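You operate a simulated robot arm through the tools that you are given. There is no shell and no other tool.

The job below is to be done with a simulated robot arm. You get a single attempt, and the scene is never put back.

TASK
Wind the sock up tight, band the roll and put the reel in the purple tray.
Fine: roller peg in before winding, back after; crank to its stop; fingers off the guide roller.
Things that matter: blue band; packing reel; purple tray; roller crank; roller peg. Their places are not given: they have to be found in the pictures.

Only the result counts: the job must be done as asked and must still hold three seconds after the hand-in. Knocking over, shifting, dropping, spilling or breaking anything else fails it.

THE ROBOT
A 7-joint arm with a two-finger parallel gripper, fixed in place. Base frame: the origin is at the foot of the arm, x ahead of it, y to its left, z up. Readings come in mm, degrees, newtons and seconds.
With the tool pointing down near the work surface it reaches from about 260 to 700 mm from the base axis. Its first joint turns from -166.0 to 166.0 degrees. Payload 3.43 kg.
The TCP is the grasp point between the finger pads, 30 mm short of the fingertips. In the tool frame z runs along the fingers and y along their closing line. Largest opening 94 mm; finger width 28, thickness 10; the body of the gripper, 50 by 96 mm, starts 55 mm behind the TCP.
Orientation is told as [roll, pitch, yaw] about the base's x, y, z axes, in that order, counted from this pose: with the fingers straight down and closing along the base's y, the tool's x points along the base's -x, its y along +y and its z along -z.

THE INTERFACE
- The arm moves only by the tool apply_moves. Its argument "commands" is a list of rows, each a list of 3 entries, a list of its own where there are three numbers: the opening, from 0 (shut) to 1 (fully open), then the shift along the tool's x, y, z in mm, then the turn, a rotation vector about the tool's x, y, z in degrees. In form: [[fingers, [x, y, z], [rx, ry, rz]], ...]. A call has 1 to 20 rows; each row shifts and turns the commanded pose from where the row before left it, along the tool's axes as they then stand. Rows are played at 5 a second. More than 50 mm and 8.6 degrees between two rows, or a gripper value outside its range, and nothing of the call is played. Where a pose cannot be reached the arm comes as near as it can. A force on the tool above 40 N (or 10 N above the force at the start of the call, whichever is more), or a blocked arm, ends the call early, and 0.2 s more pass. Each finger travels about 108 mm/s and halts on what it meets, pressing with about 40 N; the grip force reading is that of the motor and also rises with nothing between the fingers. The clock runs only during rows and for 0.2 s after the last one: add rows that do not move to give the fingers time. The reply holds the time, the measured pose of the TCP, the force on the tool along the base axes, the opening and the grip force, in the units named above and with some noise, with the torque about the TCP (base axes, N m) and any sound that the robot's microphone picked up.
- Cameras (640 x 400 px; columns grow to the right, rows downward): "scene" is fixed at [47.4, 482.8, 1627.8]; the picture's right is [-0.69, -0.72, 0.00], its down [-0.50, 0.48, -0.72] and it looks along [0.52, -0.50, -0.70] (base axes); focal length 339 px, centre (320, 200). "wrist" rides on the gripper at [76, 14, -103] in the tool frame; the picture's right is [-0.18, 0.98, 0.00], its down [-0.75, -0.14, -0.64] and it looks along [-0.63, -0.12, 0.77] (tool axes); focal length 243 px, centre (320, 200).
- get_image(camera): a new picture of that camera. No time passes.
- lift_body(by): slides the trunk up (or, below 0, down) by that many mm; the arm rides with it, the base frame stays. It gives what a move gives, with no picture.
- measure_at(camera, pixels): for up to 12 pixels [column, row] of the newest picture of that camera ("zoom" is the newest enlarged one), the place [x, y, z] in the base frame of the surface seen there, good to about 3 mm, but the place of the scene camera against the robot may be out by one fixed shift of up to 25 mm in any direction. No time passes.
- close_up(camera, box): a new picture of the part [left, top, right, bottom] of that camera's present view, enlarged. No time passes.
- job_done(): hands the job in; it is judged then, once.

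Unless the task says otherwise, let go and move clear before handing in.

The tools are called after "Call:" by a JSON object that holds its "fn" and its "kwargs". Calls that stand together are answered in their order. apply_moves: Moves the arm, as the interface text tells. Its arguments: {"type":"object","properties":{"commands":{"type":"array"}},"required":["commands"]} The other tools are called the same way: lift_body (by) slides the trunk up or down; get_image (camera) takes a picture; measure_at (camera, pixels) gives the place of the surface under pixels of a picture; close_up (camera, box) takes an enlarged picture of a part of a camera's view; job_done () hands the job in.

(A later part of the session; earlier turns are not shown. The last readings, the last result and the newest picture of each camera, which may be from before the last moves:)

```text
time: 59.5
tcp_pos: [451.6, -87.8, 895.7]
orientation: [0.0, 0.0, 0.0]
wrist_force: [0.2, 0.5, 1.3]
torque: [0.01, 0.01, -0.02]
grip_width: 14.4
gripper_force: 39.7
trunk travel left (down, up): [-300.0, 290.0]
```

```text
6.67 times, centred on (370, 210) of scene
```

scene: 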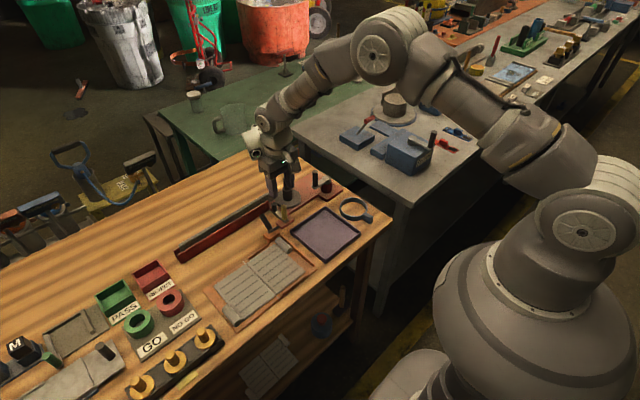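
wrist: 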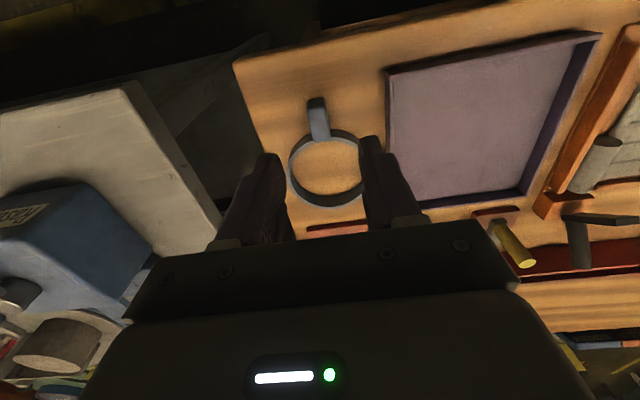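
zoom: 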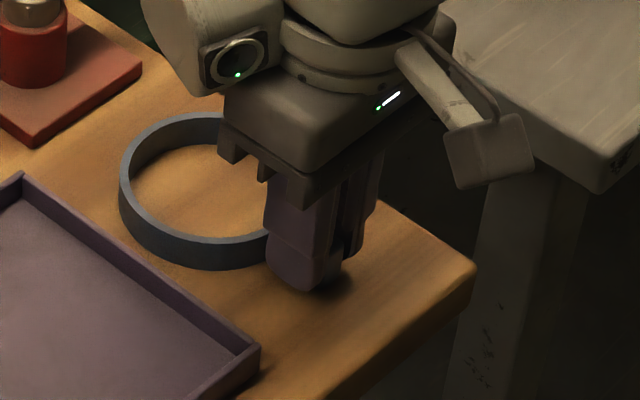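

Gripped at 14.4 mm. I lift it slowly and straight up and check that the ring hangs level.

Call:
{"fn": "apply_moves", "kwargs": {"commands": [[0.05, [0, 0, -5], [0, 0, 0]], [0.05, [0, 0, -10], [0, 0, 0]], [0.05, [0, 0, -20], [0, 0, 0]], [0.05, [0, 0, -25], [0, 0, 0]], [0.05, [0, 0, -25], [0, 0, 0]], [0.05, [0, 0, -25], [0, 0, 0]], [0.05, [0, 0, -15], [0, 0, 0]], [0.05, [0, 0, 0], [0, 0, 0]]]}}

Call:
{"fn": "get_image", "kwargs": {"camera": "wrist"}}

Call:
{"fn": "close_up", "kwargs": {"camera": "scene", "box": [300, 140, 420, 240]}}

```text
time: 61.3
tcp_pos: [449.5, -87.6, 1023.4]
orientation: [-0.1, -0.1, 0.0]
wrist_force: [-0.2, -0.5, -0.8]
torque: [0.01, -0.02, 0.01]
grip_width: 14.4
gripper_force: 40.2
trunk travel left (down, up): [-300.0, 290.0]
```

```text
taken
```

wrist: 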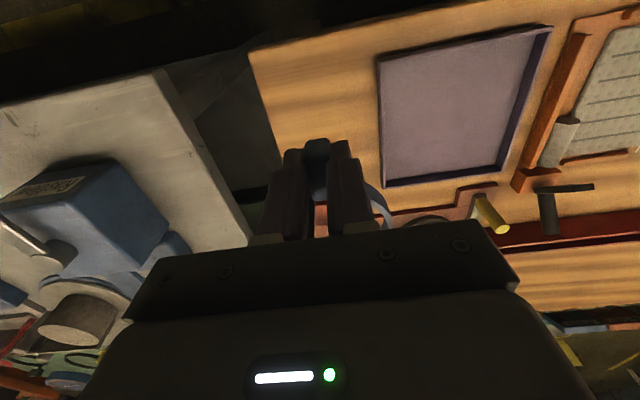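

```text
4.00 times, centred on (360, 190) of scene
```

zoom: 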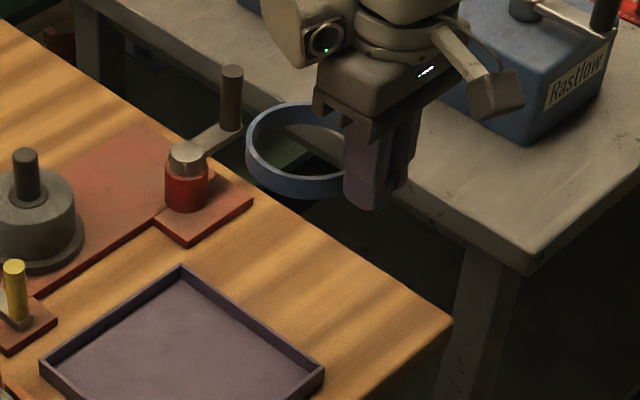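

The ring hangs level in the fingers. I zoom the scene camera on it to measure its position relative to the TCP and any tilt.

Call:
{"fn": "close_up", "kwargs": {"camera": "scene", "box": [355, 160, 403, 195]}}

```text
11.43 times, centred on (379, 178) of scene
```

zoom: 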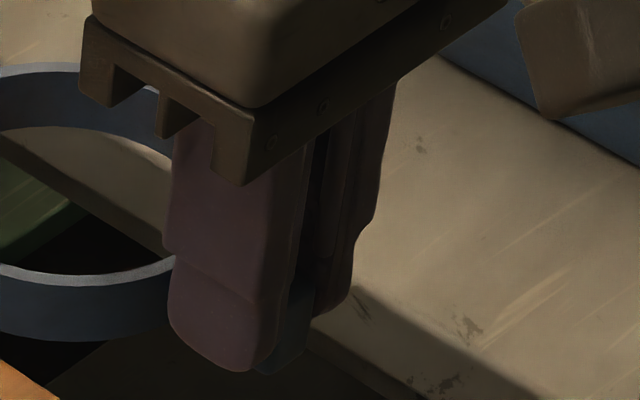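

Call:
{"fn": "close_up", "kwargs": {"camera": "scene", "box": [335, 155, 383, 195]}}

```text
10.00 times, centred on (359, 175) of scene
```

zoom: 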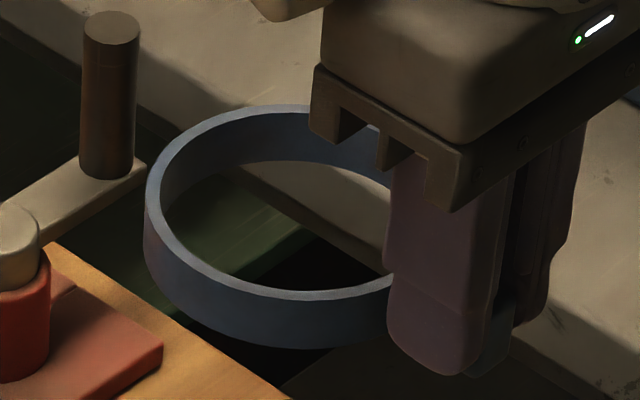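

I measure points along the ring's top rim.

Call:
{"fn": "measure_at", "kwargs": {"camera": "zoom", "pixels": [[153, 195], [165, 165], [195, 137], [240, 115], [290, 108], [165, 236], [200, 266], [250, 287], [300, 295], [350, 293], [440, 330], [260, 320]]}}

```text
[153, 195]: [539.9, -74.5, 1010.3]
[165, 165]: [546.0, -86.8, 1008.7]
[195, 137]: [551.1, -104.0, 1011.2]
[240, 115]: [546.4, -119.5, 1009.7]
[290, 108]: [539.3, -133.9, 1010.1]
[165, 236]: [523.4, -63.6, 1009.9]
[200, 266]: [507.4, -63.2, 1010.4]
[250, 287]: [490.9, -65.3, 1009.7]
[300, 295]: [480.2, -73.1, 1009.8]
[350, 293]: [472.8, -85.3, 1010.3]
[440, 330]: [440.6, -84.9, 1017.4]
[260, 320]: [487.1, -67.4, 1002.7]
```

All rim points read z≈1010, so the ring is level; its centre in the scene frame is (509.5,-103). I measure the roll in the same scene frame for a consistent offset.

Call:
{"fn": "close_up", "kwargs": {"camera": "scene", "box": [262, 170, 310, 210]}}

```text
10.00 times, centred on (286, 190) of scene
```

zoom: 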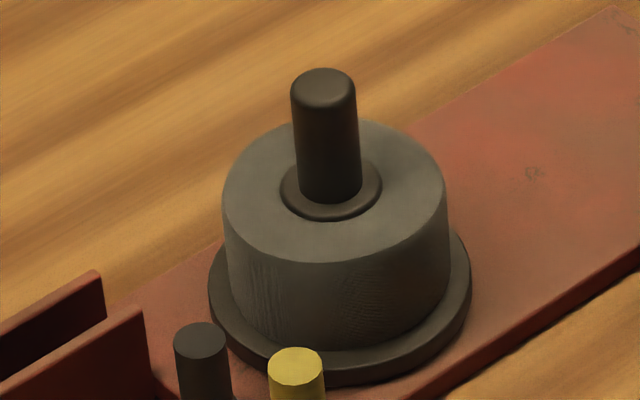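

Call:
{"fn": "measure_at", "kwargs": {"camera": "zoom", "pixels": [[226, 195], [240, 160], [275, 132], [385, 128], [425, 150], [442, 185], [430, 215], [390, 245], [340, 260], [280, 250], [240, 225], [323, 78]]}}

Call:
{"fn": "measure_at", "kwargs": {"camera": "zoom", "pixels": [[285, 195], [378, 180], [330, 216], [300, 207], [360, 205], [323, 90], [212, 290], [466, 280], [335, 365], [260, 350], [420, 345], [325, 130]]}}

```text
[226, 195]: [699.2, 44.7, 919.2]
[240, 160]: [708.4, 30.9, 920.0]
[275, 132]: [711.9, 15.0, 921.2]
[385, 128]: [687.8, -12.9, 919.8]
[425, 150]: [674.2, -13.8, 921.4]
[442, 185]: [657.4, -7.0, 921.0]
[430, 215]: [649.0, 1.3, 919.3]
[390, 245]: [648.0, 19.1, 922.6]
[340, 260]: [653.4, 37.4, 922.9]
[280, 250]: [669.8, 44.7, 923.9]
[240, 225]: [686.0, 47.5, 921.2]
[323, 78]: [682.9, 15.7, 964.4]
```

```text
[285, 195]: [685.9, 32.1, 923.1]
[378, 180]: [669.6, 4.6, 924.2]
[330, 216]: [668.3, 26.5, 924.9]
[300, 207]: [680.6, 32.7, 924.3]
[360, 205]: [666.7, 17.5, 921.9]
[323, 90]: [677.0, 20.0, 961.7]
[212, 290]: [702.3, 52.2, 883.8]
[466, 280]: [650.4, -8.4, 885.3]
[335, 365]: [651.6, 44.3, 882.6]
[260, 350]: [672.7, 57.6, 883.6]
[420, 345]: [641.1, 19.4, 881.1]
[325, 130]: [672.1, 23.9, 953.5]
```

Roll top circle in the scene frame is centred at (680,17), radius ≈ 32–33; the ring there is at (509.5,-103), so I need a shift of about (170.5, 121). I move at this height (ring bottom ≈ 988, knob top ≈ 960), then check.

Call:
{"fn": "apply_moves", "kwargs": {"commands": [[0.05, [-20, 14, 0], [0, 0, 0]], [0.05, [-34, 25, 0], [0, 0, 0]], [0.05, [-34, 25, 0], [0, 0, 0]], [0.05, [-34, 24, 0], [0, 0, 0]], [0.05, [-30, 20, 0], [0, 0, 0]], [0.05, [-18.5, 13, 0], [0, 0, 0]], [0.05, [0, 0, 0], [0, 0, 0]], [0.05, [0, 0, 0], [0, 0, 0]]]}}

Call:
{"fn": "close_up", "kwargs": {"camera": "scene", "box": [250, 150, 330, 210]}}

Call:
{"fn": "get_image", "kwargs": {"camera": "wrist"}}

```text
time: 63.1
tcp_pos: [619.7, 31.8, 1021.7]
orientation: [-0.1, -0.1, -0.1]
wrist_force: [-0.2, 0.4, -0.1]
torque: [0.01, 0.04, 0.0]
grip_width: 14.7
gripper_force: 39.9
trunk travel left (down, up): [-300.0, 290.0]
```

```text
6.67 times, centred on (290, 180) of scene
```

zoom: 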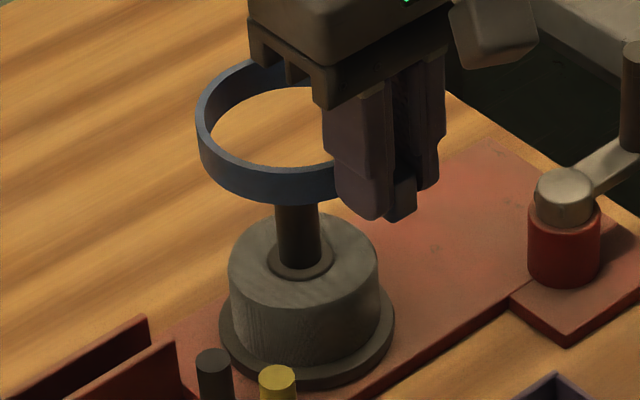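

```text
taken
```

wrist: 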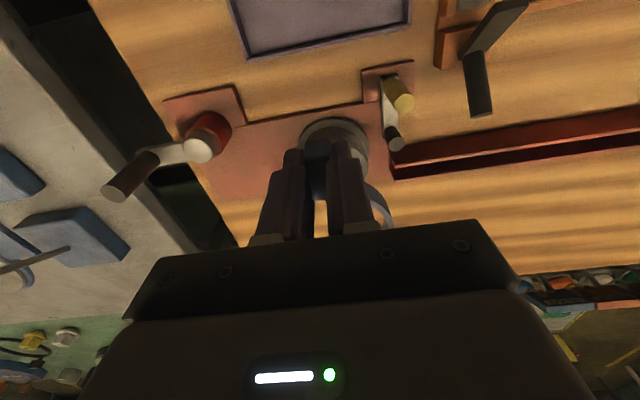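

The ring hovers over the knob. I measure its rim and the roll again in this one picture to compute the remaining offset.

Call:
{"fn": "close_up", "kwargs": {"camera": "scene", "box": [275, 152, 315, 182]}}

```text
13.33 times, centred on (295, 167) of scene
```

zoom: 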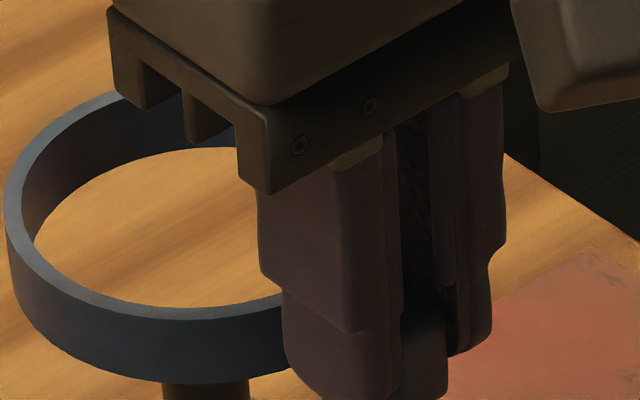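

Call:
{"fn": "measure_at", "kwargs": {"camera": "zoom", "pixels": [[15, 205], [22, 170], [45, 140], [75, 118], [108, 99], [22, 250], [45, 277], [80, 298], [130, 311], [180, 314], [230, 310], [270, 300]]}}

```text
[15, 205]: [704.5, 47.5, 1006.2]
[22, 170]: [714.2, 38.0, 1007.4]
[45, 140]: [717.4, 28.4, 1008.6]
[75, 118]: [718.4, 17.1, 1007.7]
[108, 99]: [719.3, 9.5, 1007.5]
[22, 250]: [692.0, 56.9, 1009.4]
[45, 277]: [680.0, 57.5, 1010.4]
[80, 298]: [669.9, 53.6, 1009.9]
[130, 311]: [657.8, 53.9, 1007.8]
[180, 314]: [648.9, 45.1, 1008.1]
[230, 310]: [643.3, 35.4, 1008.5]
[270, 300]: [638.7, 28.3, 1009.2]
```

The ring centre is at scene (679,16) versus roll (680,17): only about 1 mm off. I correct that and lower to just above the roll top, then verify.

Call:
{"fn": "apply_moves", "kwargs": {"commands": [[0.05, [-1, 1, 10], [0, 0, 0]], [0.05, [0, 0, 15], [0, 0, 0]], [0.05, [0, 0, 15], [0, 0, 0]], [0.05, [0, 0, 15], [0, 0, 0]], [0.05, [0, 0, 5], [0, 0, 0]], [0.05, [0, 0, 0], [0, 0, 0]]]}}

Call:
{"fn": "close_up", "kwargs": {"camera": "scene", "box": [262, 160, 318, 200]}}

Call:
{"fn": "get_image", "kwargs": {"camera": "wrist"}}

```text
time: 64.5
tcp_pos: [620.3, 33.2, 961.1]
orientation: [-0.2, 0.1, 0.1]
wrist_force: [0.0, 0.3, -0.5]
torque: [0.01, -0.01, -0.03]
grip_width: 14.6
gripper_force: 39.8
trunk travel left (down, up): [-300.0, 290.0]
```

```text
10.00 times, centred on (290, 180) of scene
```

zoom: 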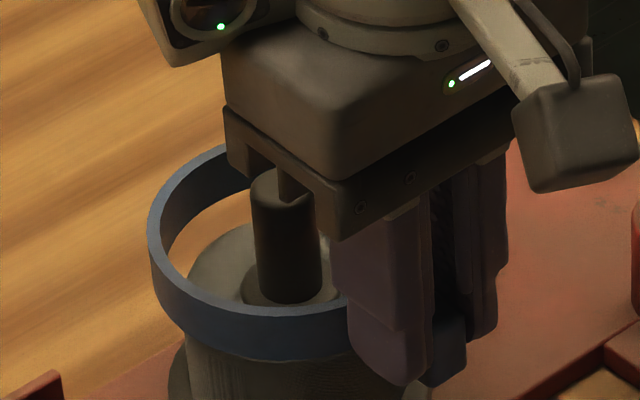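

```text
taken
```

wrist: 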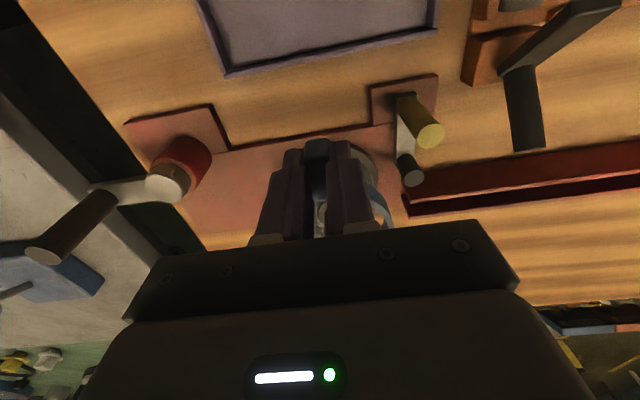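

The knob is inside the ring and the ring is just above the roll. I lower it slowly over the roll, watching the force.

Call:
{"fn": "apply_moves", "kwargs": {"commands": [[0.05, [0, 0, 6], [0, 0, 0]], [0.05, [0, 0, 6], [0, 0, 0]], [0.05, [0, 0, 6], [0, 0, 0]], [0.05, [0, 0, 0], [0, 0, 0]]]}}

Call:
{"fn": "close_up", "kwargs": {"camera": "scene", "box": [262, 160, 318, 200]}}

```text
time: 65.5
tcp_pos: [621.3, 33.9, 942.5]
orientation: [-0.1, 0.0, 0.0]
wrist_force: [-0.5, -0.3, -0.6]
torque: [0.02, 0.01, -0.01]
grip_width: 14.5
gripper_force: 39.7
trunk travel left (down, up): [-300.0, 290.0]
```

```text
10.00 times, centred on (290, 180) of scene
```

zoom: 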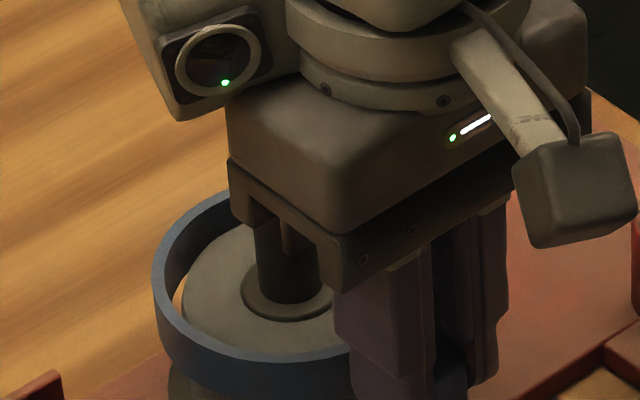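

The ring has passed the roll's top edge with no contact force. I continue down toward the flange.

Call:
{"fn": "apply_moves", "kwargs": {"commands": [[0.05, [0, 0, 6], [0, 0, 0]], [0.05, [0, 0, 6], [0, 0, 0]], [0.05, [0, 0, 6], [0, 0, 0]], [0.05, [0, 0, 0], [0, 0, 0]]]}}

Call:
{"fn": "close_up", "kwargs": {"camera": "scene", "box": [262, 170, 318, 210]}}

```text
time: 66.5
tcp_pos: [621.9, 33.7, 925.6]
orientation: [-0.1, 0.0, 0.0]
wrist_force: [0.2, 1.0, -0.4]
torque: [0.0, -0.01, 0.01]
grip_width: 14.8
gripper_force: 39.6
trunk travel left (down, up): [-300.0, 290.0]
```

```text
10.00 times, centred on (290, 190) of scene
```

zoom: 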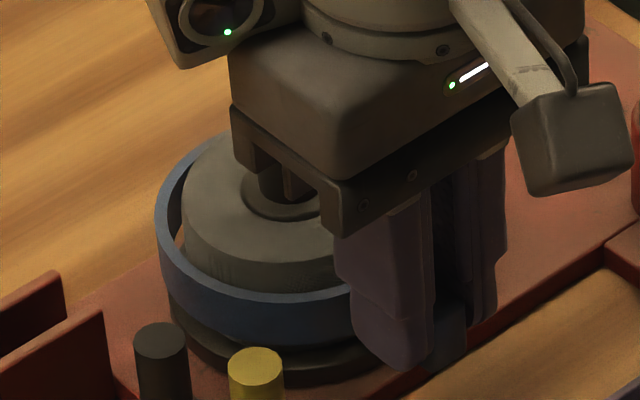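

The ring is around the roll, about 10 mm above the flange. I lower in small steps until it rests.

Call:
{"fn": "apply_moves", "kwargs": {"commands": [[0.05, [0, 0, 3], [0, 0, 0]], [0.05, [0, 0, 3], [0, 0, 0]], [0.05, [0, 0, 0], [0, 0, 0]]]}}

Call:
{"fn": "apply_moves", "kwargs": {"commands": [[0.05, [0, 0, 1.5], [0, 0, 0]], [0.05, [0, 0, 0], [0, 0, 0]]]}}

Call:
{"fn": "close_up", "kwargs": {"camera": "scene", "box": [262, 170, 318, 210]}}

```text
time: 67.3
tcp_pos: [623.7, 34.3, 919.7]
orientation: [-0.1, -0.1, -0.1]
wrist_force: [0.0, 0.2, -0.4]
torque: [0.0, 0.0, 0.03]
grip_width: 14.6
gripper_force: 40.6
trunk travel left (down, up): [-300.0, 290.0]
```

```text
time: 67.9
tcp_pos: [622.1, 33.3, 917.5]
orientation: [0.0, 0.0, 0.0]
wrist_force: [-0.6, -0.5, -0.6]
torque: [0.0, 0.0, 0.0]
grip_width: 14.7
gripper_force: 39.7
trunk travel left (down, up): [-300.0, 290.0]
```

```text
10.00 times, centred on (290, 190) of scene
```

zoom: 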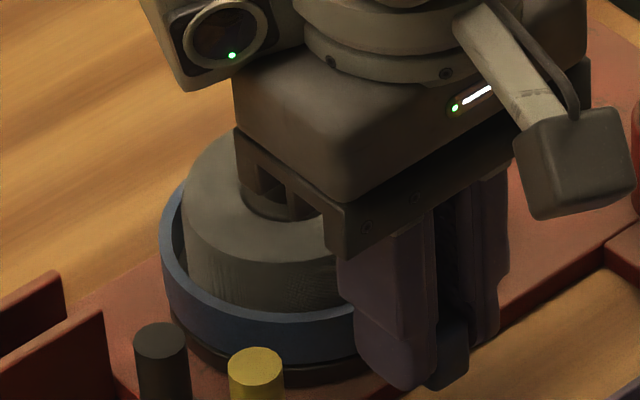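

Still no contact at TCP z≈917.5 (ring bottom ≈ 883). I go on in 1 mm steps.

Call:
{"fn": "apply_moves", "kwargs": {"commands": [[0.05, [0, 0, 1], [0, 0, 0]], [0.05, [0, 0, 1], [0, 0, 0]], [0.05, [0, 0, 0], [0, 0, 0]]]}}

Call:
{"fn": "apply_moves", "kwargs": {"commands": [[0.05, [0, 0, 1], [0, 0, 0]], [0.05, [0, 0, 0], [0, 0, 0]]]}}

Call:
{"fn": "close_up", "kwargs": {"camera": "scene", "box": [262, 170, 318, 210]}}

```text
time: 68.7
tcp_pos: [622.7, 33.4, 917.9]
orientation: [-0.1, 0.0, 0.0]
wrist_force: [-0.1, 0.5, -0.9]
torque: [0.01, 0.04, 0.0]
grip_width: 14.5
gripper_force: 39.9
trunk travel left (down, up): [-300.0, 290.0]
```

```text
time: 69.3
tcp_pos: [623.0, 34.5, 916.0]
orientation: [-0.1, -0.2, 0.1]
wrist_force: [1.1, -0.9, 5.7]
torque: [-0.01, -0.42, -0.02]
grip_width: 14.6
gripper_force: 39.8
trunk travel left (down, up): [-300.0, 290.0]
```

```text
10.00 times, centred on (290, 190) of scene
```

zoom: 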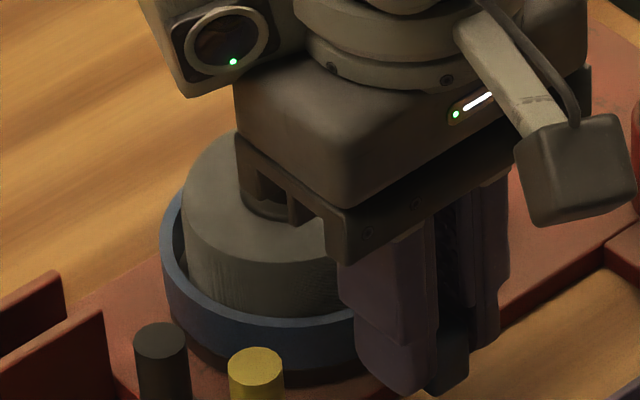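

5.7 N upward: the band rests on the flange around the roll. I open gently and rise straight up.

Call:
{"fn": "apply_moves", "kwargs": {"commands": [[0.05, [0, 0, -0.5], [0, 0, 0]], [0.18, [0, 0, 0], [0, 0, 0]], [0.3, [0, 0, 0], [0, 0, 0]], [0.3, [0, 0, 0], [0, 0, 0]], [0.3, [0, 0, -10], [0, 0, 0]], [0.3, [0, 0, -25], [0, 0, 0]], [0.3, [0, 0, -35], [0, 0, 0]], [0.3, [0, 0, -40], [0, 0, 0]], [0.3, [0, 0, 0], [0, 0, 0]]]}}

Call:
{"fn": "close_up", "kwargs": {"camera": "scene", "box": [262, 170, 318, 210]}}

Call:
{"fn": "get_image", "kwargs": {"camera": "wrist"}}

```text
time: 71.3
tcp_pos: [622.4, 33.4, 1022.8]
orientation: [-0.1, 0.0, 0.0]
wrist_force: [0.1, -0.7, 0.0]
torque: [-0.01, -0.01, 0.01]
grip_width: 28.2
gripper_force: 0.1
trunk travel left (down, up): [-300.0, 290.0]
```

```text
10.00 times, centred on (290, 190) of scene
```

zoom: 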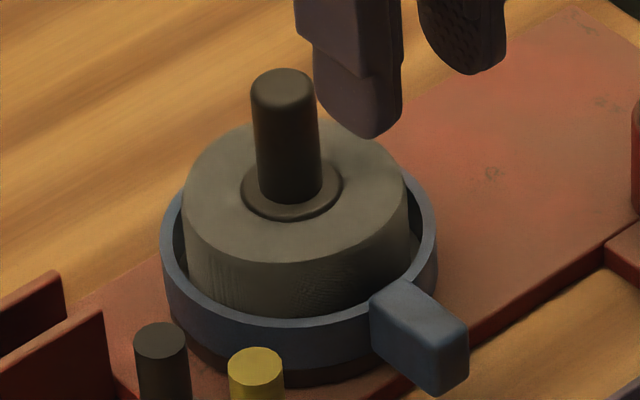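

```text
taken
```

wrist: 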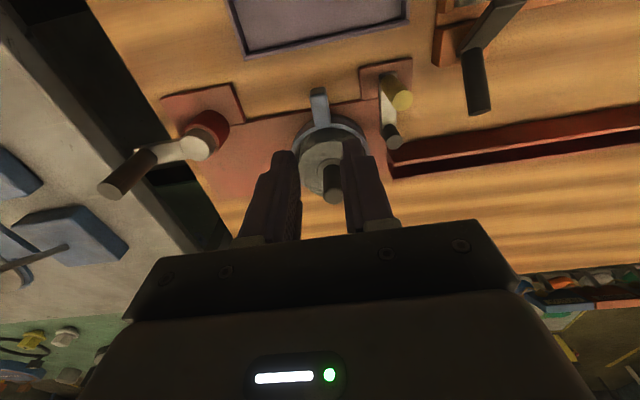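

The band sits round the roll with its tab toward the robot. I measure rim level and the knob from the wrist view for the lift.

Call:
{"fn": "close_up", "kwargs": {"camera": "wrist", "box": [280, 80, 400, 215]}}

Call:
{"fn": "measure_at", "kwargs": {"camera": "wrist", "pixels": [[332, 196], [325, 180], [341, 178], [324, 195], [341, 193], [300, 140], [345, 122], [363, 150], [319, 95], [320, 110], [330, 145], [333, 185]]}}

```text
2.96 times, centred on (340, 148) of wrist
```

zoom: 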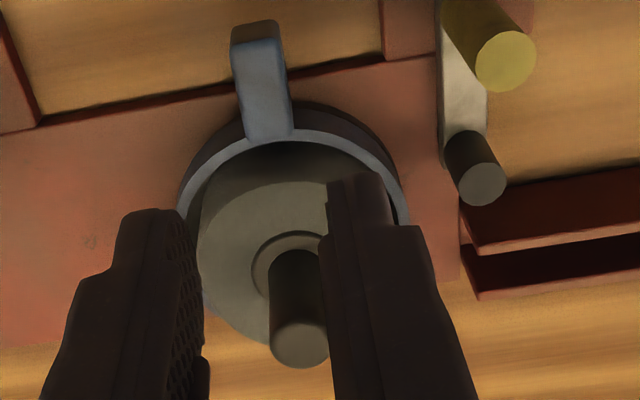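

```text
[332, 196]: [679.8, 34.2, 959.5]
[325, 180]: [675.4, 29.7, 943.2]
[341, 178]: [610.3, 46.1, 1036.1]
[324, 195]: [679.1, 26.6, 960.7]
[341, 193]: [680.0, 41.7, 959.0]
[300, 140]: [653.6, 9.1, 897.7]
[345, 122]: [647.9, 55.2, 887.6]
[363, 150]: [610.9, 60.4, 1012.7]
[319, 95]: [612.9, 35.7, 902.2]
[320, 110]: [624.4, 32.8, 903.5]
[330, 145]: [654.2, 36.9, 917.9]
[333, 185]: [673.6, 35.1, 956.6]
```

Knob top centre ≈ (680.5,35), z 960; core top ≈ 920. I move above it with a 42 mm opening and descend to z≈954, keeping the tips just above the roll.

Call:
{"fn": "apply_moves", "kwargs": {"commands": [[0.45, [-20, 0.6, 0], [0, 0, 0]], [0.45, [-20, 0.6, 0], [0, 0, 0]], [0.45, [-18.5, 0.6, 0], [0, 0, 0]], [0.45, [0, 0, 0], [0, 0, 0]], [0.45, [0, 0, 0], [0, 0, 0]]]}}

Call:
{"fn": "get_image", "kwargs": {"camera": "wrist"}}

Call:
{"fn": "close_up", "kwargs": {"camera": "scene", "box": [250, 150, 330, 210]}}

```text
time: 72.5
tcp_pos: [681.9, 35.4, 1025.2]
orientation: [0.0, 0.0, 0.0]
wrist_force: [0.2, 0.6, -0.1]
torque: [0.01, 0.01, 0.02]
grip_width: 42.0
gripper_force: 0.2
trunk travel left (down, up): [-300.0, 290.0]
```

```text
taken
```

wrist: 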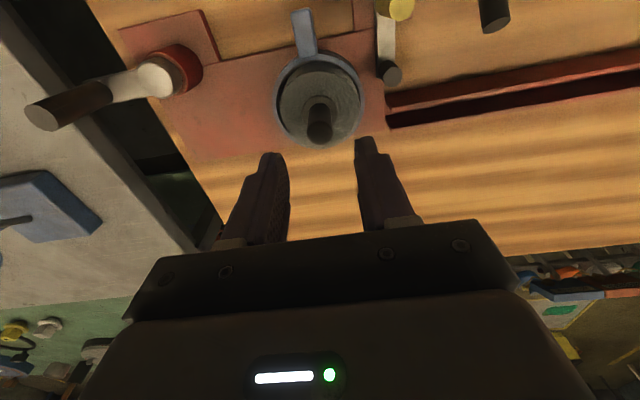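

```text
6.67 times, centred on (290, 180) of scene
```

zoom: 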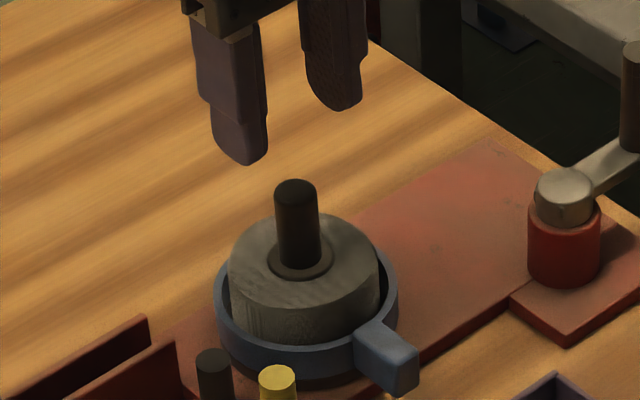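

I zoom on the roll and band from this angle and re-measure the knob.

Call:
{"fn": "close_up", "kwargs": {"camera": "wrist", "box": [260, 0, 380, 150]}}

Call:
{"fn": "measure_at", "kwargs": {"camera": "wrist", "pixels": [[320, 138], [309, 130], [331, 128], [319, 118], [283, 90], [360, 90], [310, 58], [320, 70], [300, 25], [325, 143], [290, 110], [350, 110]]}}

```text
2.67 times, centred on (320, 75) of wrist
```

zoom: 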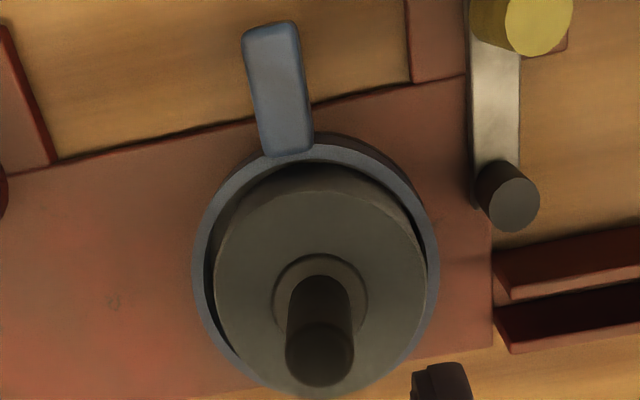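

```text
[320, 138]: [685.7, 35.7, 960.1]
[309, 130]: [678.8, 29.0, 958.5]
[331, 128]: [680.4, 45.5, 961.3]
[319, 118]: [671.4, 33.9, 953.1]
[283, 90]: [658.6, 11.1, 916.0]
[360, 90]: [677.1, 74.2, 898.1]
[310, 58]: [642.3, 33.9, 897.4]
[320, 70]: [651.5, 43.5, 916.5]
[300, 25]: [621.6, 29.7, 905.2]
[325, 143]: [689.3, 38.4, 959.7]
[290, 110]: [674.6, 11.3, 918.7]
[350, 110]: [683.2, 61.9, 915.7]
```

Knob centre ≈ (681,36.5); band rim at z≈898, level on the flange. I descend over the knob to z≈954.

Call:
{"fn": "apply_moves", "kwargs": {"commands": [[0.45, [0, 1, 20], [0, 0, 0]], [0.45, [0, 0, 20], [0, 0, 0]], [0.45, [0, 0, 15], [0, 0, 0]], [0.45, [0, 0, 10], [0, 0, 0]], [0.45, [0, 0, 0], [0, 0, 0]], [0.45, [0, 0, 0], [0, 0, 0]]]}}

Call:
{"fn": "close_up", "kwargs": {"camera": "scene", "box": [262, 160, 318, 200]}}

Call:
{"fn": "close_up", "kwargs": {"camera": "wrist", "box": [220, 80, 420, 240]}}

```text
time: 73.9
tcp_pos: [681.2, 36.7, 960.1]
orientation: [-0.1, 0.0, 0.0]
wrist_force: [-0.4, -0.7, -1.3]
torque: [-0.01, 0.0, -0.02]
grip_width: 42.2
gripper_force: 0.1
trunk travel left (down, up): [-300.0, 290.0]
```

```text
10.00 times, centred on (290, 180) of scene
```

zoom: 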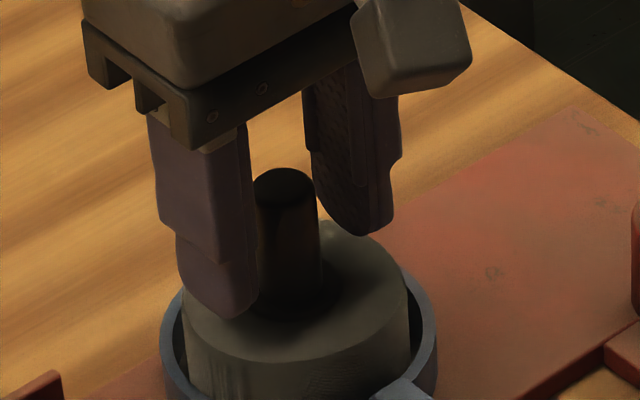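

```text
2.50 times, centred on (320, 160) of wrist
```

zoom: 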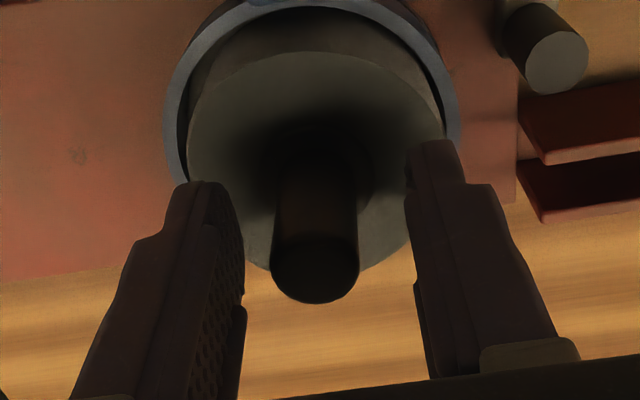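

Fingers straddle the knob. I lower 5 mm more and close.

Call:
{"fn": "apply_moves", "kwargs": {"commands": [[0.45, [0, 0, 5], [0, 0, 0]], [0.3, [0, 0, 0], [0, 0, 0]], [0.2, [0, 0, 0], [0, 0, 0]], [0.1, [0, 0, 0], [0, 0, 0]], [0.05, [0, 0, 0], [0, 0, 0]], [0.05, [0, 0, 0], [0, 0, 0]]]}}

Call:
{"fn": "close_up", "kwargs": {"camera": "scene", "box": [262, 160, 318, 200]}}

```text
time: 75.3
tcp_pos: [680.7, 35.6, 955.2]
orientation: [-0.2, 0.0, 0.0]
wrist_force: [0.7, -2.4, -1.4]
torque: [-0.26, -0.02, -0.02]
grip_width: 18.8
gripper_force: 40.5
trunk travel left (down, up): [-300.0, 290.0]
```

```text
10.00 times, centred on (290, 180) of scene
```

zoom: 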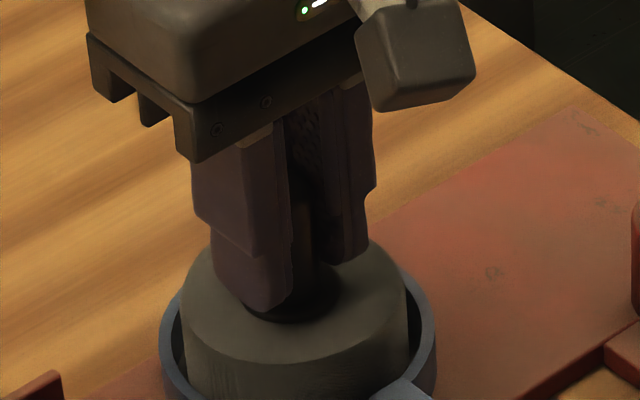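

Gripped at 18.8 mm. I lift slowly and watch the load.

Call:
{"fn": "apply_moves", "kwargs": {"commands": [[0.05, [0, 0, -2], [0, 0, 0]], [0.05, [0, 0, -3], [0, 0, 0]], [0.05, [0, 0, -5], [0, 0, 0]], [0.05, [0, 0, 0], [0, 0, 0]]]}}

Call:
{"fn": "close_up", "kwargs": {"camera": "scene", "box": [262, 160, 318, 200]}}

```text
time: 76.3
tcp_pos: [681.4, 35.9, 965.4]
orientation: [-0.1, 0.0, 0.0]
wrist_force: [0.5, -5.4, -3.5]
torque: [-0.32, -0.11, -0.02]
grip_width: 18.7
gripper_force: 39.9
trunk travel left (down, up): [-300.0, 290.0]
```

```text
10.00 times, centred on (290, 180) of scene
```

zoom: 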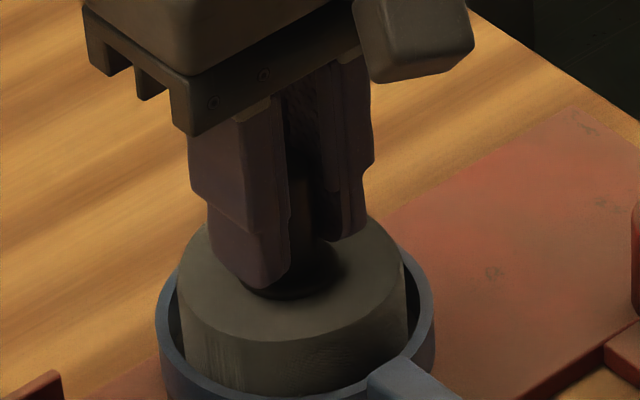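

The reel rises with the hand (roll top moved up in the picture), load ≈ 3.5 N. A 5 N side load suggests it is still on its spindle; I keep lifting.

Call:
{"fn": "apply_moves", "kwargs": {"commands": [[0.05, [0, 0, -5], [0, 0, 0]], [0.05, [0, 0, -8], [0, 0, 0]], [0.05, [0, 0, -8], [0, 0, 0]], [0.05, [0, 0, 0], [0, 0, 0]]]}}

Call:
{"fn": "close_up", "kwargs": {"camera": "scene", "box": [255, 150, 325, 205]}}

```text
time: 77.3
tcp_pos: [681.2, 36.0, 987.1]
orientation: [-0.2, 0.1, 0.0]
wrist_force: [-0.6, 0.3, -0.4]
torque: [0.0, 0.02, -0.03]
grip_width: 18.8
gripper_force: 40.0
trunk travel left (down, up): [-300.0, 290.0]
```

```text
7.27 times, centred on (290, 178) of scene
```

zoom: 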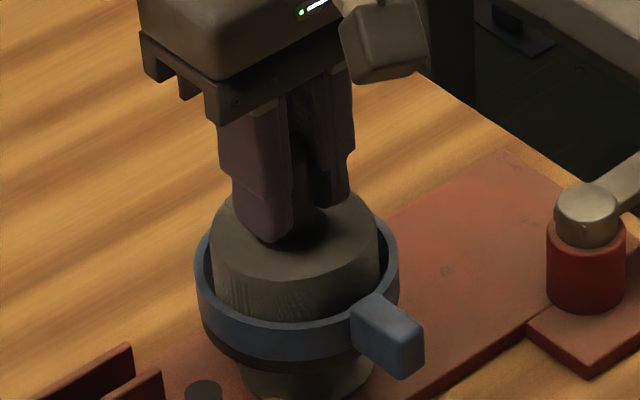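

The reel is free of load and the band is riding with it. There's something cylindrical below at (300,375); I zoom in to see.

Call:
{"fn": "close_up", "kwargs": {"camera": "scene", "box": [268, 180, 316, 215]}}

```text
11.43 times, centred on (292, 198) of scene
```

zoom: 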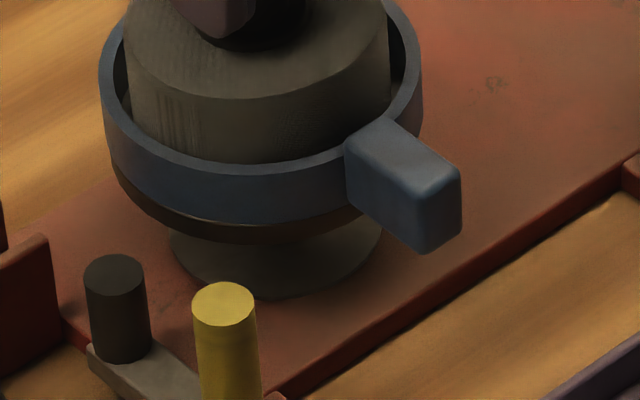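

A flat seat disc stays on the winder; the reel with roll and band is free above it. I lift to clear the yellow peg (929) with the reel's bottom.

Call:
{"fn": "apply_moves", "kwargs": {"commands": [[0.05, [0, 0, -12], [0, 0, 0]], [0.05, [0, 0, -15], [0, 0, 0]], [0.05, [0, 0, -15], [0, 0, 0]], [0.05, [0, 0, -15], [0, 0, 0]], [0.05, [0, 0, 0], [0, 0, 0]]]}}

Call:
{"fn": "close_up", "kwargs": {"camera": "scene", "box": [240, 130, 352, 210]}}

```text
time: 78.5
tcp_pos: [678.0, 34.5, 1043.2]
orientation: [-0.1, 0.0, -0.1]
wrist_force: [-0.5, 0.2, -1.3]
torque: [0.0, 0.0, 0.02]
grip_width: 18.8
gripper_force: 40.0
trunk travel left (down, up): [-300.0, 290.0]
```

```text
5.00 times, centred on (296, 170) of scene
```

zoom: 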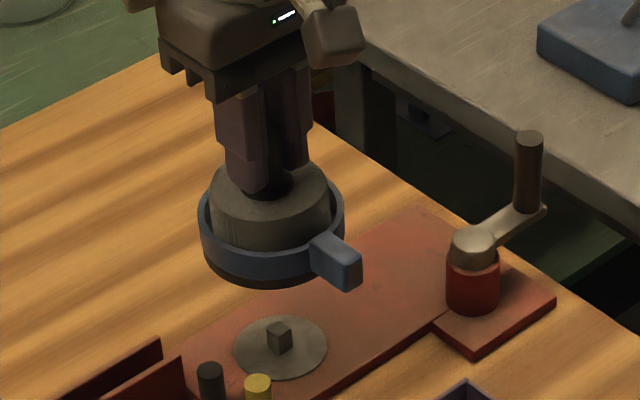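

The reel hangs clear above the seat's square drive. I carry it over the tray, aiming for reel centre (516,47) so the tab also lies inside.

Call:
{"fn": "apply_moves", "kwargs": {"commands": [[0.05, [15, 1, 0], [0, 0, 0]], [0.05, [25, 2, 0], [0, 0, 0]], [0.05, [30, 2, 0], [0, 0, 0]], [0.05, [30, 2, 0], [0, 0, 0]], [0.05, [30, 2, 0], [0, 0, 0]], [0.05, [23, 1, 0], [0, 0, 0]], [0.05, [12, 1, 0], [0, 0, 0]], [0.05, [0, 0, 0], [0, 0, 0]], [0.05, [0, 0, 0], [0, 0, 0]]]}}

Call:
{"fn": "close_up", "kwargs": {"camera": "scene", "box": [260, 150, 388, 270]}}

Call:
{"fn": "get_image", "kwargs": {"camera": "wrist"}}

```text
time: 80.5
tcp_pos: [513.2, 50.8, 1042.5]
orientation: [-0.1, -0.1, -0.1]
wrist_force: [-0.2, 0.5, -1.5]
torque: [0.01, 0.03, -0.05]
grip_width: 18.7
gripper_force: 39.5
trunk travel left (down, up): [-300.0, 290.0]
```

```text
3.33 times, centred on (324, 210) of scene
```

zoom: 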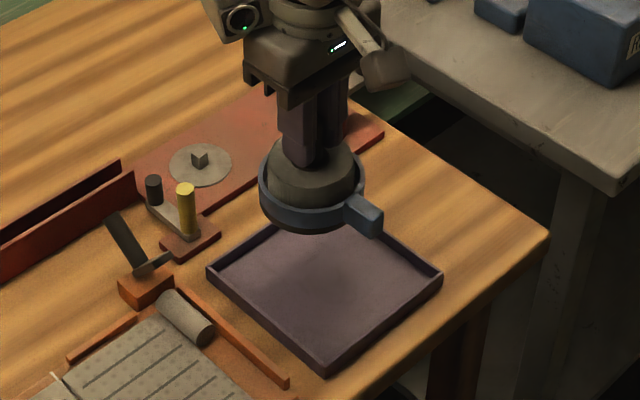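

```text
taken
```

wrist: 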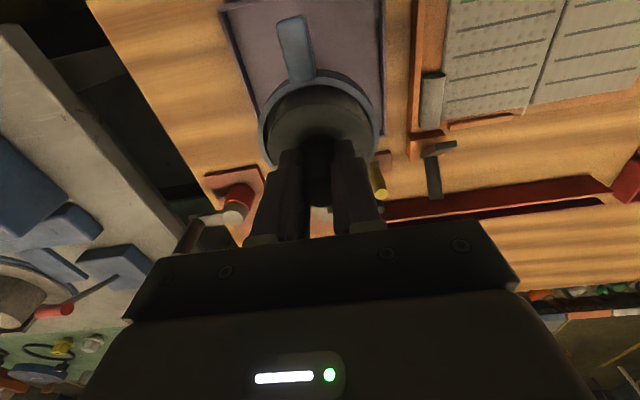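

I check the tray edges in the wrist picture against the reel's position.

Call:
{"fn": "measure_at", "kwargs": {"camera": "wrist", "pixels": [[221, 9], [240, 72], [257, 112], [381, 60], [383, 130], [378, 10], [291, 20], [300, 75], [265, 130], [376, 125], [318, 95], [320, 60]]}}

Call:
{"fn": "measure_at", "kwargs": {"camera": "zoom", "pixels": [[208, 270], [325, 370], [440, 276], [262, 180], [310, 225], [360, 185], [372, 215], [350, 200], [280, 250], [380, 320], [265, 325], [325, 290]]}}

```text
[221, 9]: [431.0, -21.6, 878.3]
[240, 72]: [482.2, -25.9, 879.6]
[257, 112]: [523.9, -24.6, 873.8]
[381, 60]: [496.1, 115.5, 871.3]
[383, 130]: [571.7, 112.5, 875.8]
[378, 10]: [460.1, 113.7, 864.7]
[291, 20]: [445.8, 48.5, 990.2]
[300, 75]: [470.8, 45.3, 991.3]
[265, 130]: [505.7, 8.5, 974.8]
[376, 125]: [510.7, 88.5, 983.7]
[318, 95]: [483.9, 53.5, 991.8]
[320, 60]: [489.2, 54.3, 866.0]
```

```text
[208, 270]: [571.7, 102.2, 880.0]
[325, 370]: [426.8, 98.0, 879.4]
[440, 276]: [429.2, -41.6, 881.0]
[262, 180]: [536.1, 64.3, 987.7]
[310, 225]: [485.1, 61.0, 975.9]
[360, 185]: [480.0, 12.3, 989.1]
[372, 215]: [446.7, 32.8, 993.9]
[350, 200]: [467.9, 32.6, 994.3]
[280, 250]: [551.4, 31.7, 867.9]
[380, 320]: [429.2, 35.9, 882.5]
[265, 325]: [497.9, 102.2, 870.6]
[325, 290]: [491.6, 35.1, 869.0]
```

Reel and tab lie well inside the tray's outline (tray x 428–574, y -24–117; reel x 442–558, y 6–92). I lower 75 mm, then finish slowly.

Call:
{"fn": "apply_moves", "kwargs": {"commands": [[0.05, [0, 0, 10], [0, 0, 0]], [0.05, [0, 0, 20], [0, 0, 0]], [0.05, [0, 0, 20], [0, 0, 0]], [0.05, [0, 0, 15], [0, 0, 0]], [0.05, [0, 0, 10], [0, 0, 0]], [0.05, [0, 0, 0], [0, 0, 0]], [0.05, [0, 0, 0], [0, 0, 0]]]}}

Call:
{"fn": "close_up", "kwargs": {"camera": "scene", "box": [280, 180, 376, 260]}}

```text
time: 82.1
tcp_pos: [514.2, 46.3, 968.6]
orientation: [-0.1, 0.0, 0.0]
wrist_force: [0.3, -0.9, -0.9]
torque: [0.02, 0.01, -0.02]
grip_width: 18.9
gripper_force: 40.2
trunk travel left (down, up): [-300.0, 290.0]
```

```text
5.00 times, centred on (328, 220) of scene
```

zoom: 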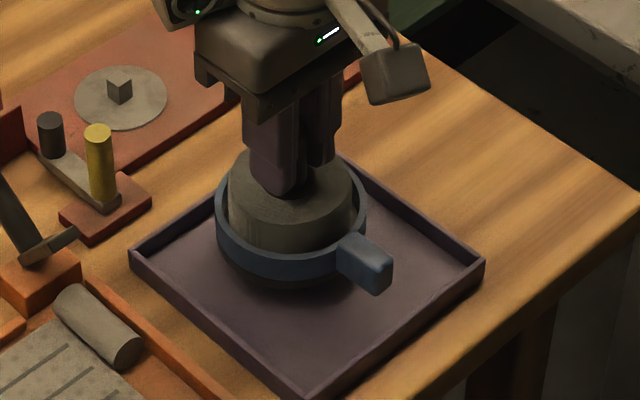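

The reel hovers over the tray floor, inside the walls. I lower in small steps until it touches.

Call:
{"fn": "apply_moves", "kwargs": {"commands": [[0.05, [0, 0, 5], [0, 0, 0]], [0.05, [0, 0, 4], [0, 0, 0]], [0.05, [0, 0, 3], [0, 0, 0]], [0.05, [0, 0, 0], [0, 0, 0]]]}}

Call:
{"fn": "apply_moves", "kwargs": {"commands": [[0.05, [0, 0, 2], [0, 0, 0]], [0.05, [0, 0, 2], [0, 0, 0]], [0.05, [0, 0, 0], [0, 0, 0]]]}}

Call:
{"fn": "close_up", "kwargs": {"camera": "scene", "box": [280, 180, 376, 260]}}

```text
time: 83.1
tcp_pos: [516.1, 48.4, 957.2]
orientation: [-0.1, 0.0, 0.0]
wrist_force: [0.8, -0.2, -1.4]
torque: [-0.03, 0.0, -0.02]
grip_width: 18.6
gripper_force: 39.8
trunk travel left (down, up): [-300.0, 290.0]
```

```text
time: 83.9
tcp_pos: [514.4, 48.2, 950.8]
orientation: [0.0, 0.0, 0.0]
wrist_force: [-0.9, -0.3, -1.9]
torque: [-0.02, 0.0, 0.03]
grip_width: 18.8
gripper_force: 39.8
trunk travel left (down, up): [-300.0, 290.0]
```

```text
5.00 times, centred on (328, 220) of scene
```

zoom: 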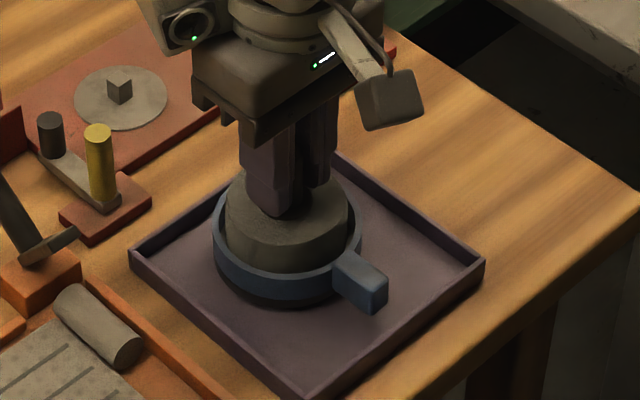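

No contact yet at z≈951; continuing in 1–2 mm steps.

Call:
{"fn": "apply_moves", "kwargs": {"commands": [[0.05, [0, 0, 1.5], [0, 0, 0]], [0.05, [0, 0, 1.5], [0, 0, 0]], [0.05, [0, 0, 0], [0, 0, 0]]]}}

Call:
{"fn": "apply_moves", "kwargs": {"commands": [[0.05, [0, 0, 1.5], [0, 0, 0]], [0.05, [0, 0, 0], [0, 0, 0]]]}}

Call:
{"fn": "close_up", "kwargs": {"camera": "scene", "box": [280, 180, 376, 260]}}

```text
time: 84.7
tcp_pos: [514.5, 49.2, 950.0]
orientation: [-0.1, 0.0, -0.1]
wrist_force: [0.4, 0.8, -1.0]
torque: [-0.02, 0.0, 0.02]
grip_width: 19.0
gripper_force: 40.0
trunk travel left (down, up): [-300.0, 290.0]
```

```text
time: 85.3
tcp_pos: [515.9, 48.2, 948.2]
orientation: [-0.1, 0.1, 0.0]
wrist_force: [0.2, 0.9, -1.6]
torque: [0.01, 0.04, -0.01]
grip_width: 18.7
gripper_force: 39.8
trunk travel left (down, up): [-300.0, 290.0]
```

```text
5.00 times, centred on (328, 220) of scene
```

zoom: 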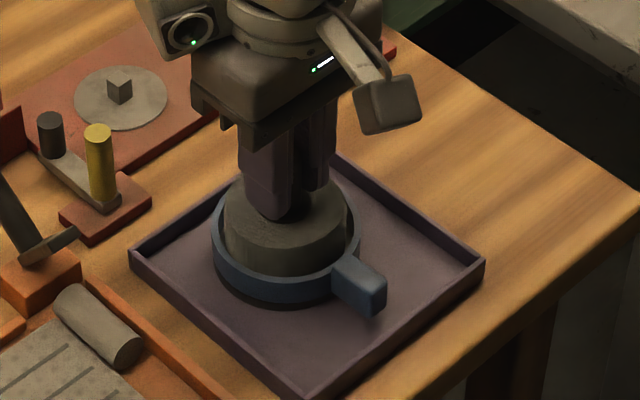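

Call:
{"fn": "apply_moves", "kwargs": {"commands": [[0.05, [0, 0, 1], [0, 0, 0]], [0.05, [0, 0, 1], [0, 0, 0]], [0.05, [0, 0, 0], [0, 0, 0]]]}}

Call:
{"fn": "apply_moves", "kwargs": {"commands": [[0.05, [0, 0, 1], [0, 0, 0]], [0.05, [0, 0, 0], [0, 0, 0]]]}}

Call:
{"fn": "close_up", "kwargs": {"camera": "scene", "box": [300, 195, 356, 245]}}

```text
time: 86.1
tcp_pos: [515.6, 47.7, 948.1]
orientation: [0.0, -0.2, -0.1]
wrist_force: [4.9, -3.0, 23.0]
torque: [-0.02, 0.44, 0.05]
grip_width: 18.9
gripper_force: 39.8
trunk travel left (down, up): [-300.0, 290.0]
```

```text
time: 86.7
tcp_pos: [515.2, 47.8, 948.0]
orientation: [0.0, -0.3, -0.1]
wrist_force: [9.3, -3.7, 36.3]
torque: [-0.07, -0.04, -0.08]
grip_width: 18.7
gripper_force: 39.7
trunk travel left (down, up): [-300.0, 290.0]
```

```text
8.00 times, centred on (328, 220) of scene
```

zoom: 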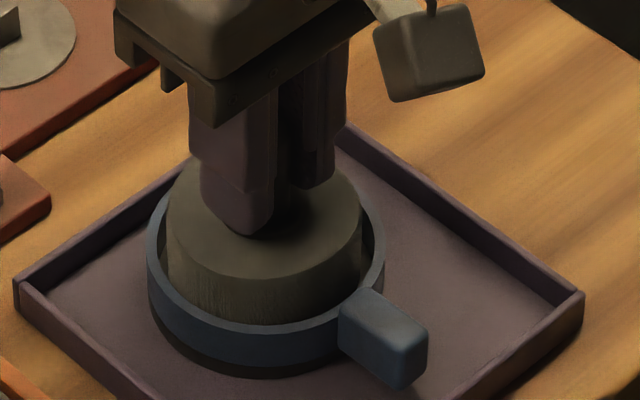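

Contact: 36 N upward, the reel stands on the tray floor. I ease up 2 mm, then open slowly and rise.

Call:
{"fn": "apply_moves", "kwargs": {"commands": [[0.05, [0, 0, -1.2], [0, 0, 0]], [0.05, [0, 0, -0.8], [0, 0, 0]], [0.05, [0, 0, 0], [0, 0, 0]]]}}

```text
time: 87.5
tcp_pos: [515.3, 47.0, 947.6]
orientation: [-0.1, 0.0, 0.0]
wrist_force: [7.3, -1.0, 18.3]
torque: [0.01, -0.98, -0.03]
grip_width: 18.9
gripper_force: 40.1
trunk travel left (down, up): [-300.0, 290.0]
```

The load is down to 18 N; one more small relief, then I open gently to 40 mm and rise.

Call:
{"fn": "apply_moves", "kwargs": {"commands": [[0.05, [0, 0, -0.8], [0, 0, 0]], [0.2, [0, 0, 0], [0, 0, 0]], [0.28, [0, 0, 0], [0, 0, 0]], [0.4, [0, 0, 0], [0, 0, 0]], [0.4, [0, 0, 0], [0, 0, 0]], [0.4, [0, 0, -10], [0, 0, 0]], [0.4, [0, 0, -25], [0, 0, 0]], [0.4, [0, 0, -40], [0, 0, 0]], [0.4, [0, 0, -40], [0, 0, 0]], [0.4, [0, 0, 0], [0, 0, 0]]]}}

Call:
{"fn": "get_image", "kwargs": {"camera": "scene"}}

Call:
{"fn": "close_up", "kwargs": {"camera": "scene", "box": [240, 160, 400, 270]}}

Call:
{"fn": "get_image", "kwargs": {"camera": "wrist"}}

```text
time: 89.7
tcp_pos: [515.2, 47.5, 1066.1]
orientation: [-0.1, 0.0, 0.0]
wrist_force: [0.2, -0.6, -0.6]
torque: [-0.01, 0.0, 0.01]
grip_width: 37.8
gripper_force: 0.0
trunk travel left (down, up): [-300.0, 290.0]
```

```text
taken
```

scene: 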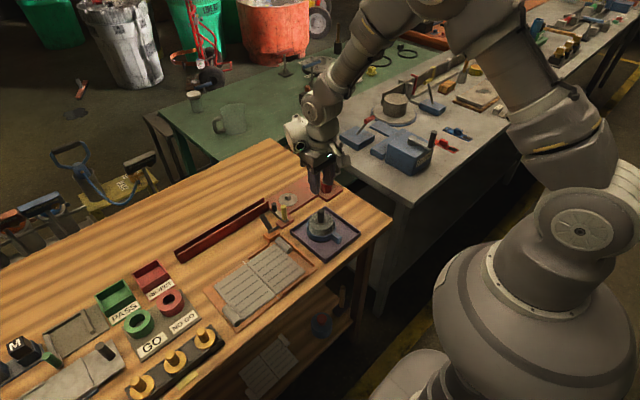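

```text
3.64 times, centred on (320, 215) of scene
```

zoom: 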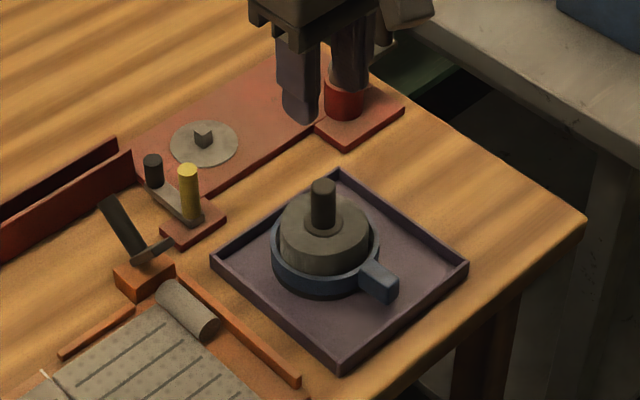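

```text
taken
```

wrist: 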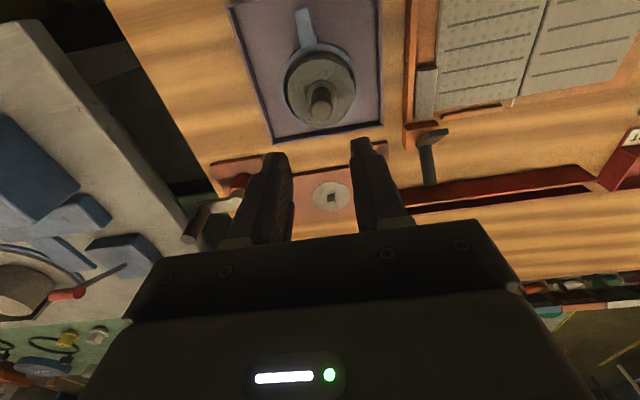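

The banded reel stands upright in the purple tray. I rise further and check that the peg is still back and the crank still at its stop.

Call:
{"fn": "apply_moves", "kwargs": {"commands": [[0.5, [20, 0, -40], [0, 0, 0]], [0.5, [40, 0, -40], [0, 0, 0]], [0.5, [40, -20, -20], [0, 0, 0]], [0.5, [20, -20, 0], [0, 0, 0]], [0.5, [0, 0, 0], [0, 0, 0]], [0.5, [0, 0, 0], [0, 0, 0]]]}}

Call:
{"fn": "get_image", "kwargs": {"camera": "wrist"}}

Call:
{"fn": "close_up", "kwargs": {"camera": "scene", "box": [240, 160, 400, 270]}}

```text
refused: row 2 steps farther than a row can; nothing moved
```

```text
taken
```

wrist: 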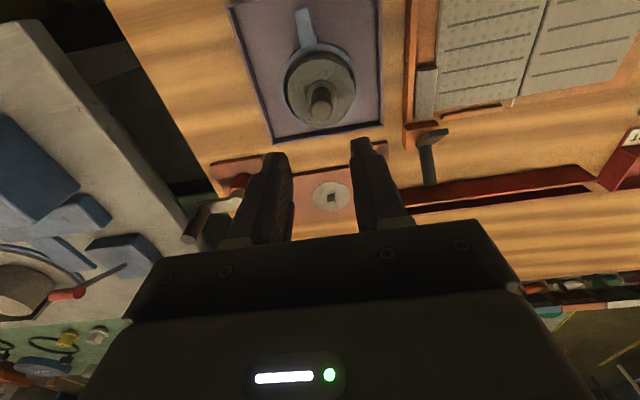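

```text
3.64 times, centred on (320, 215) of scene
```

zoom: 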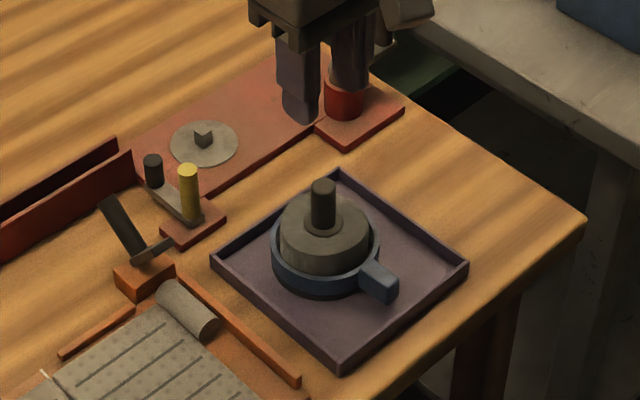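

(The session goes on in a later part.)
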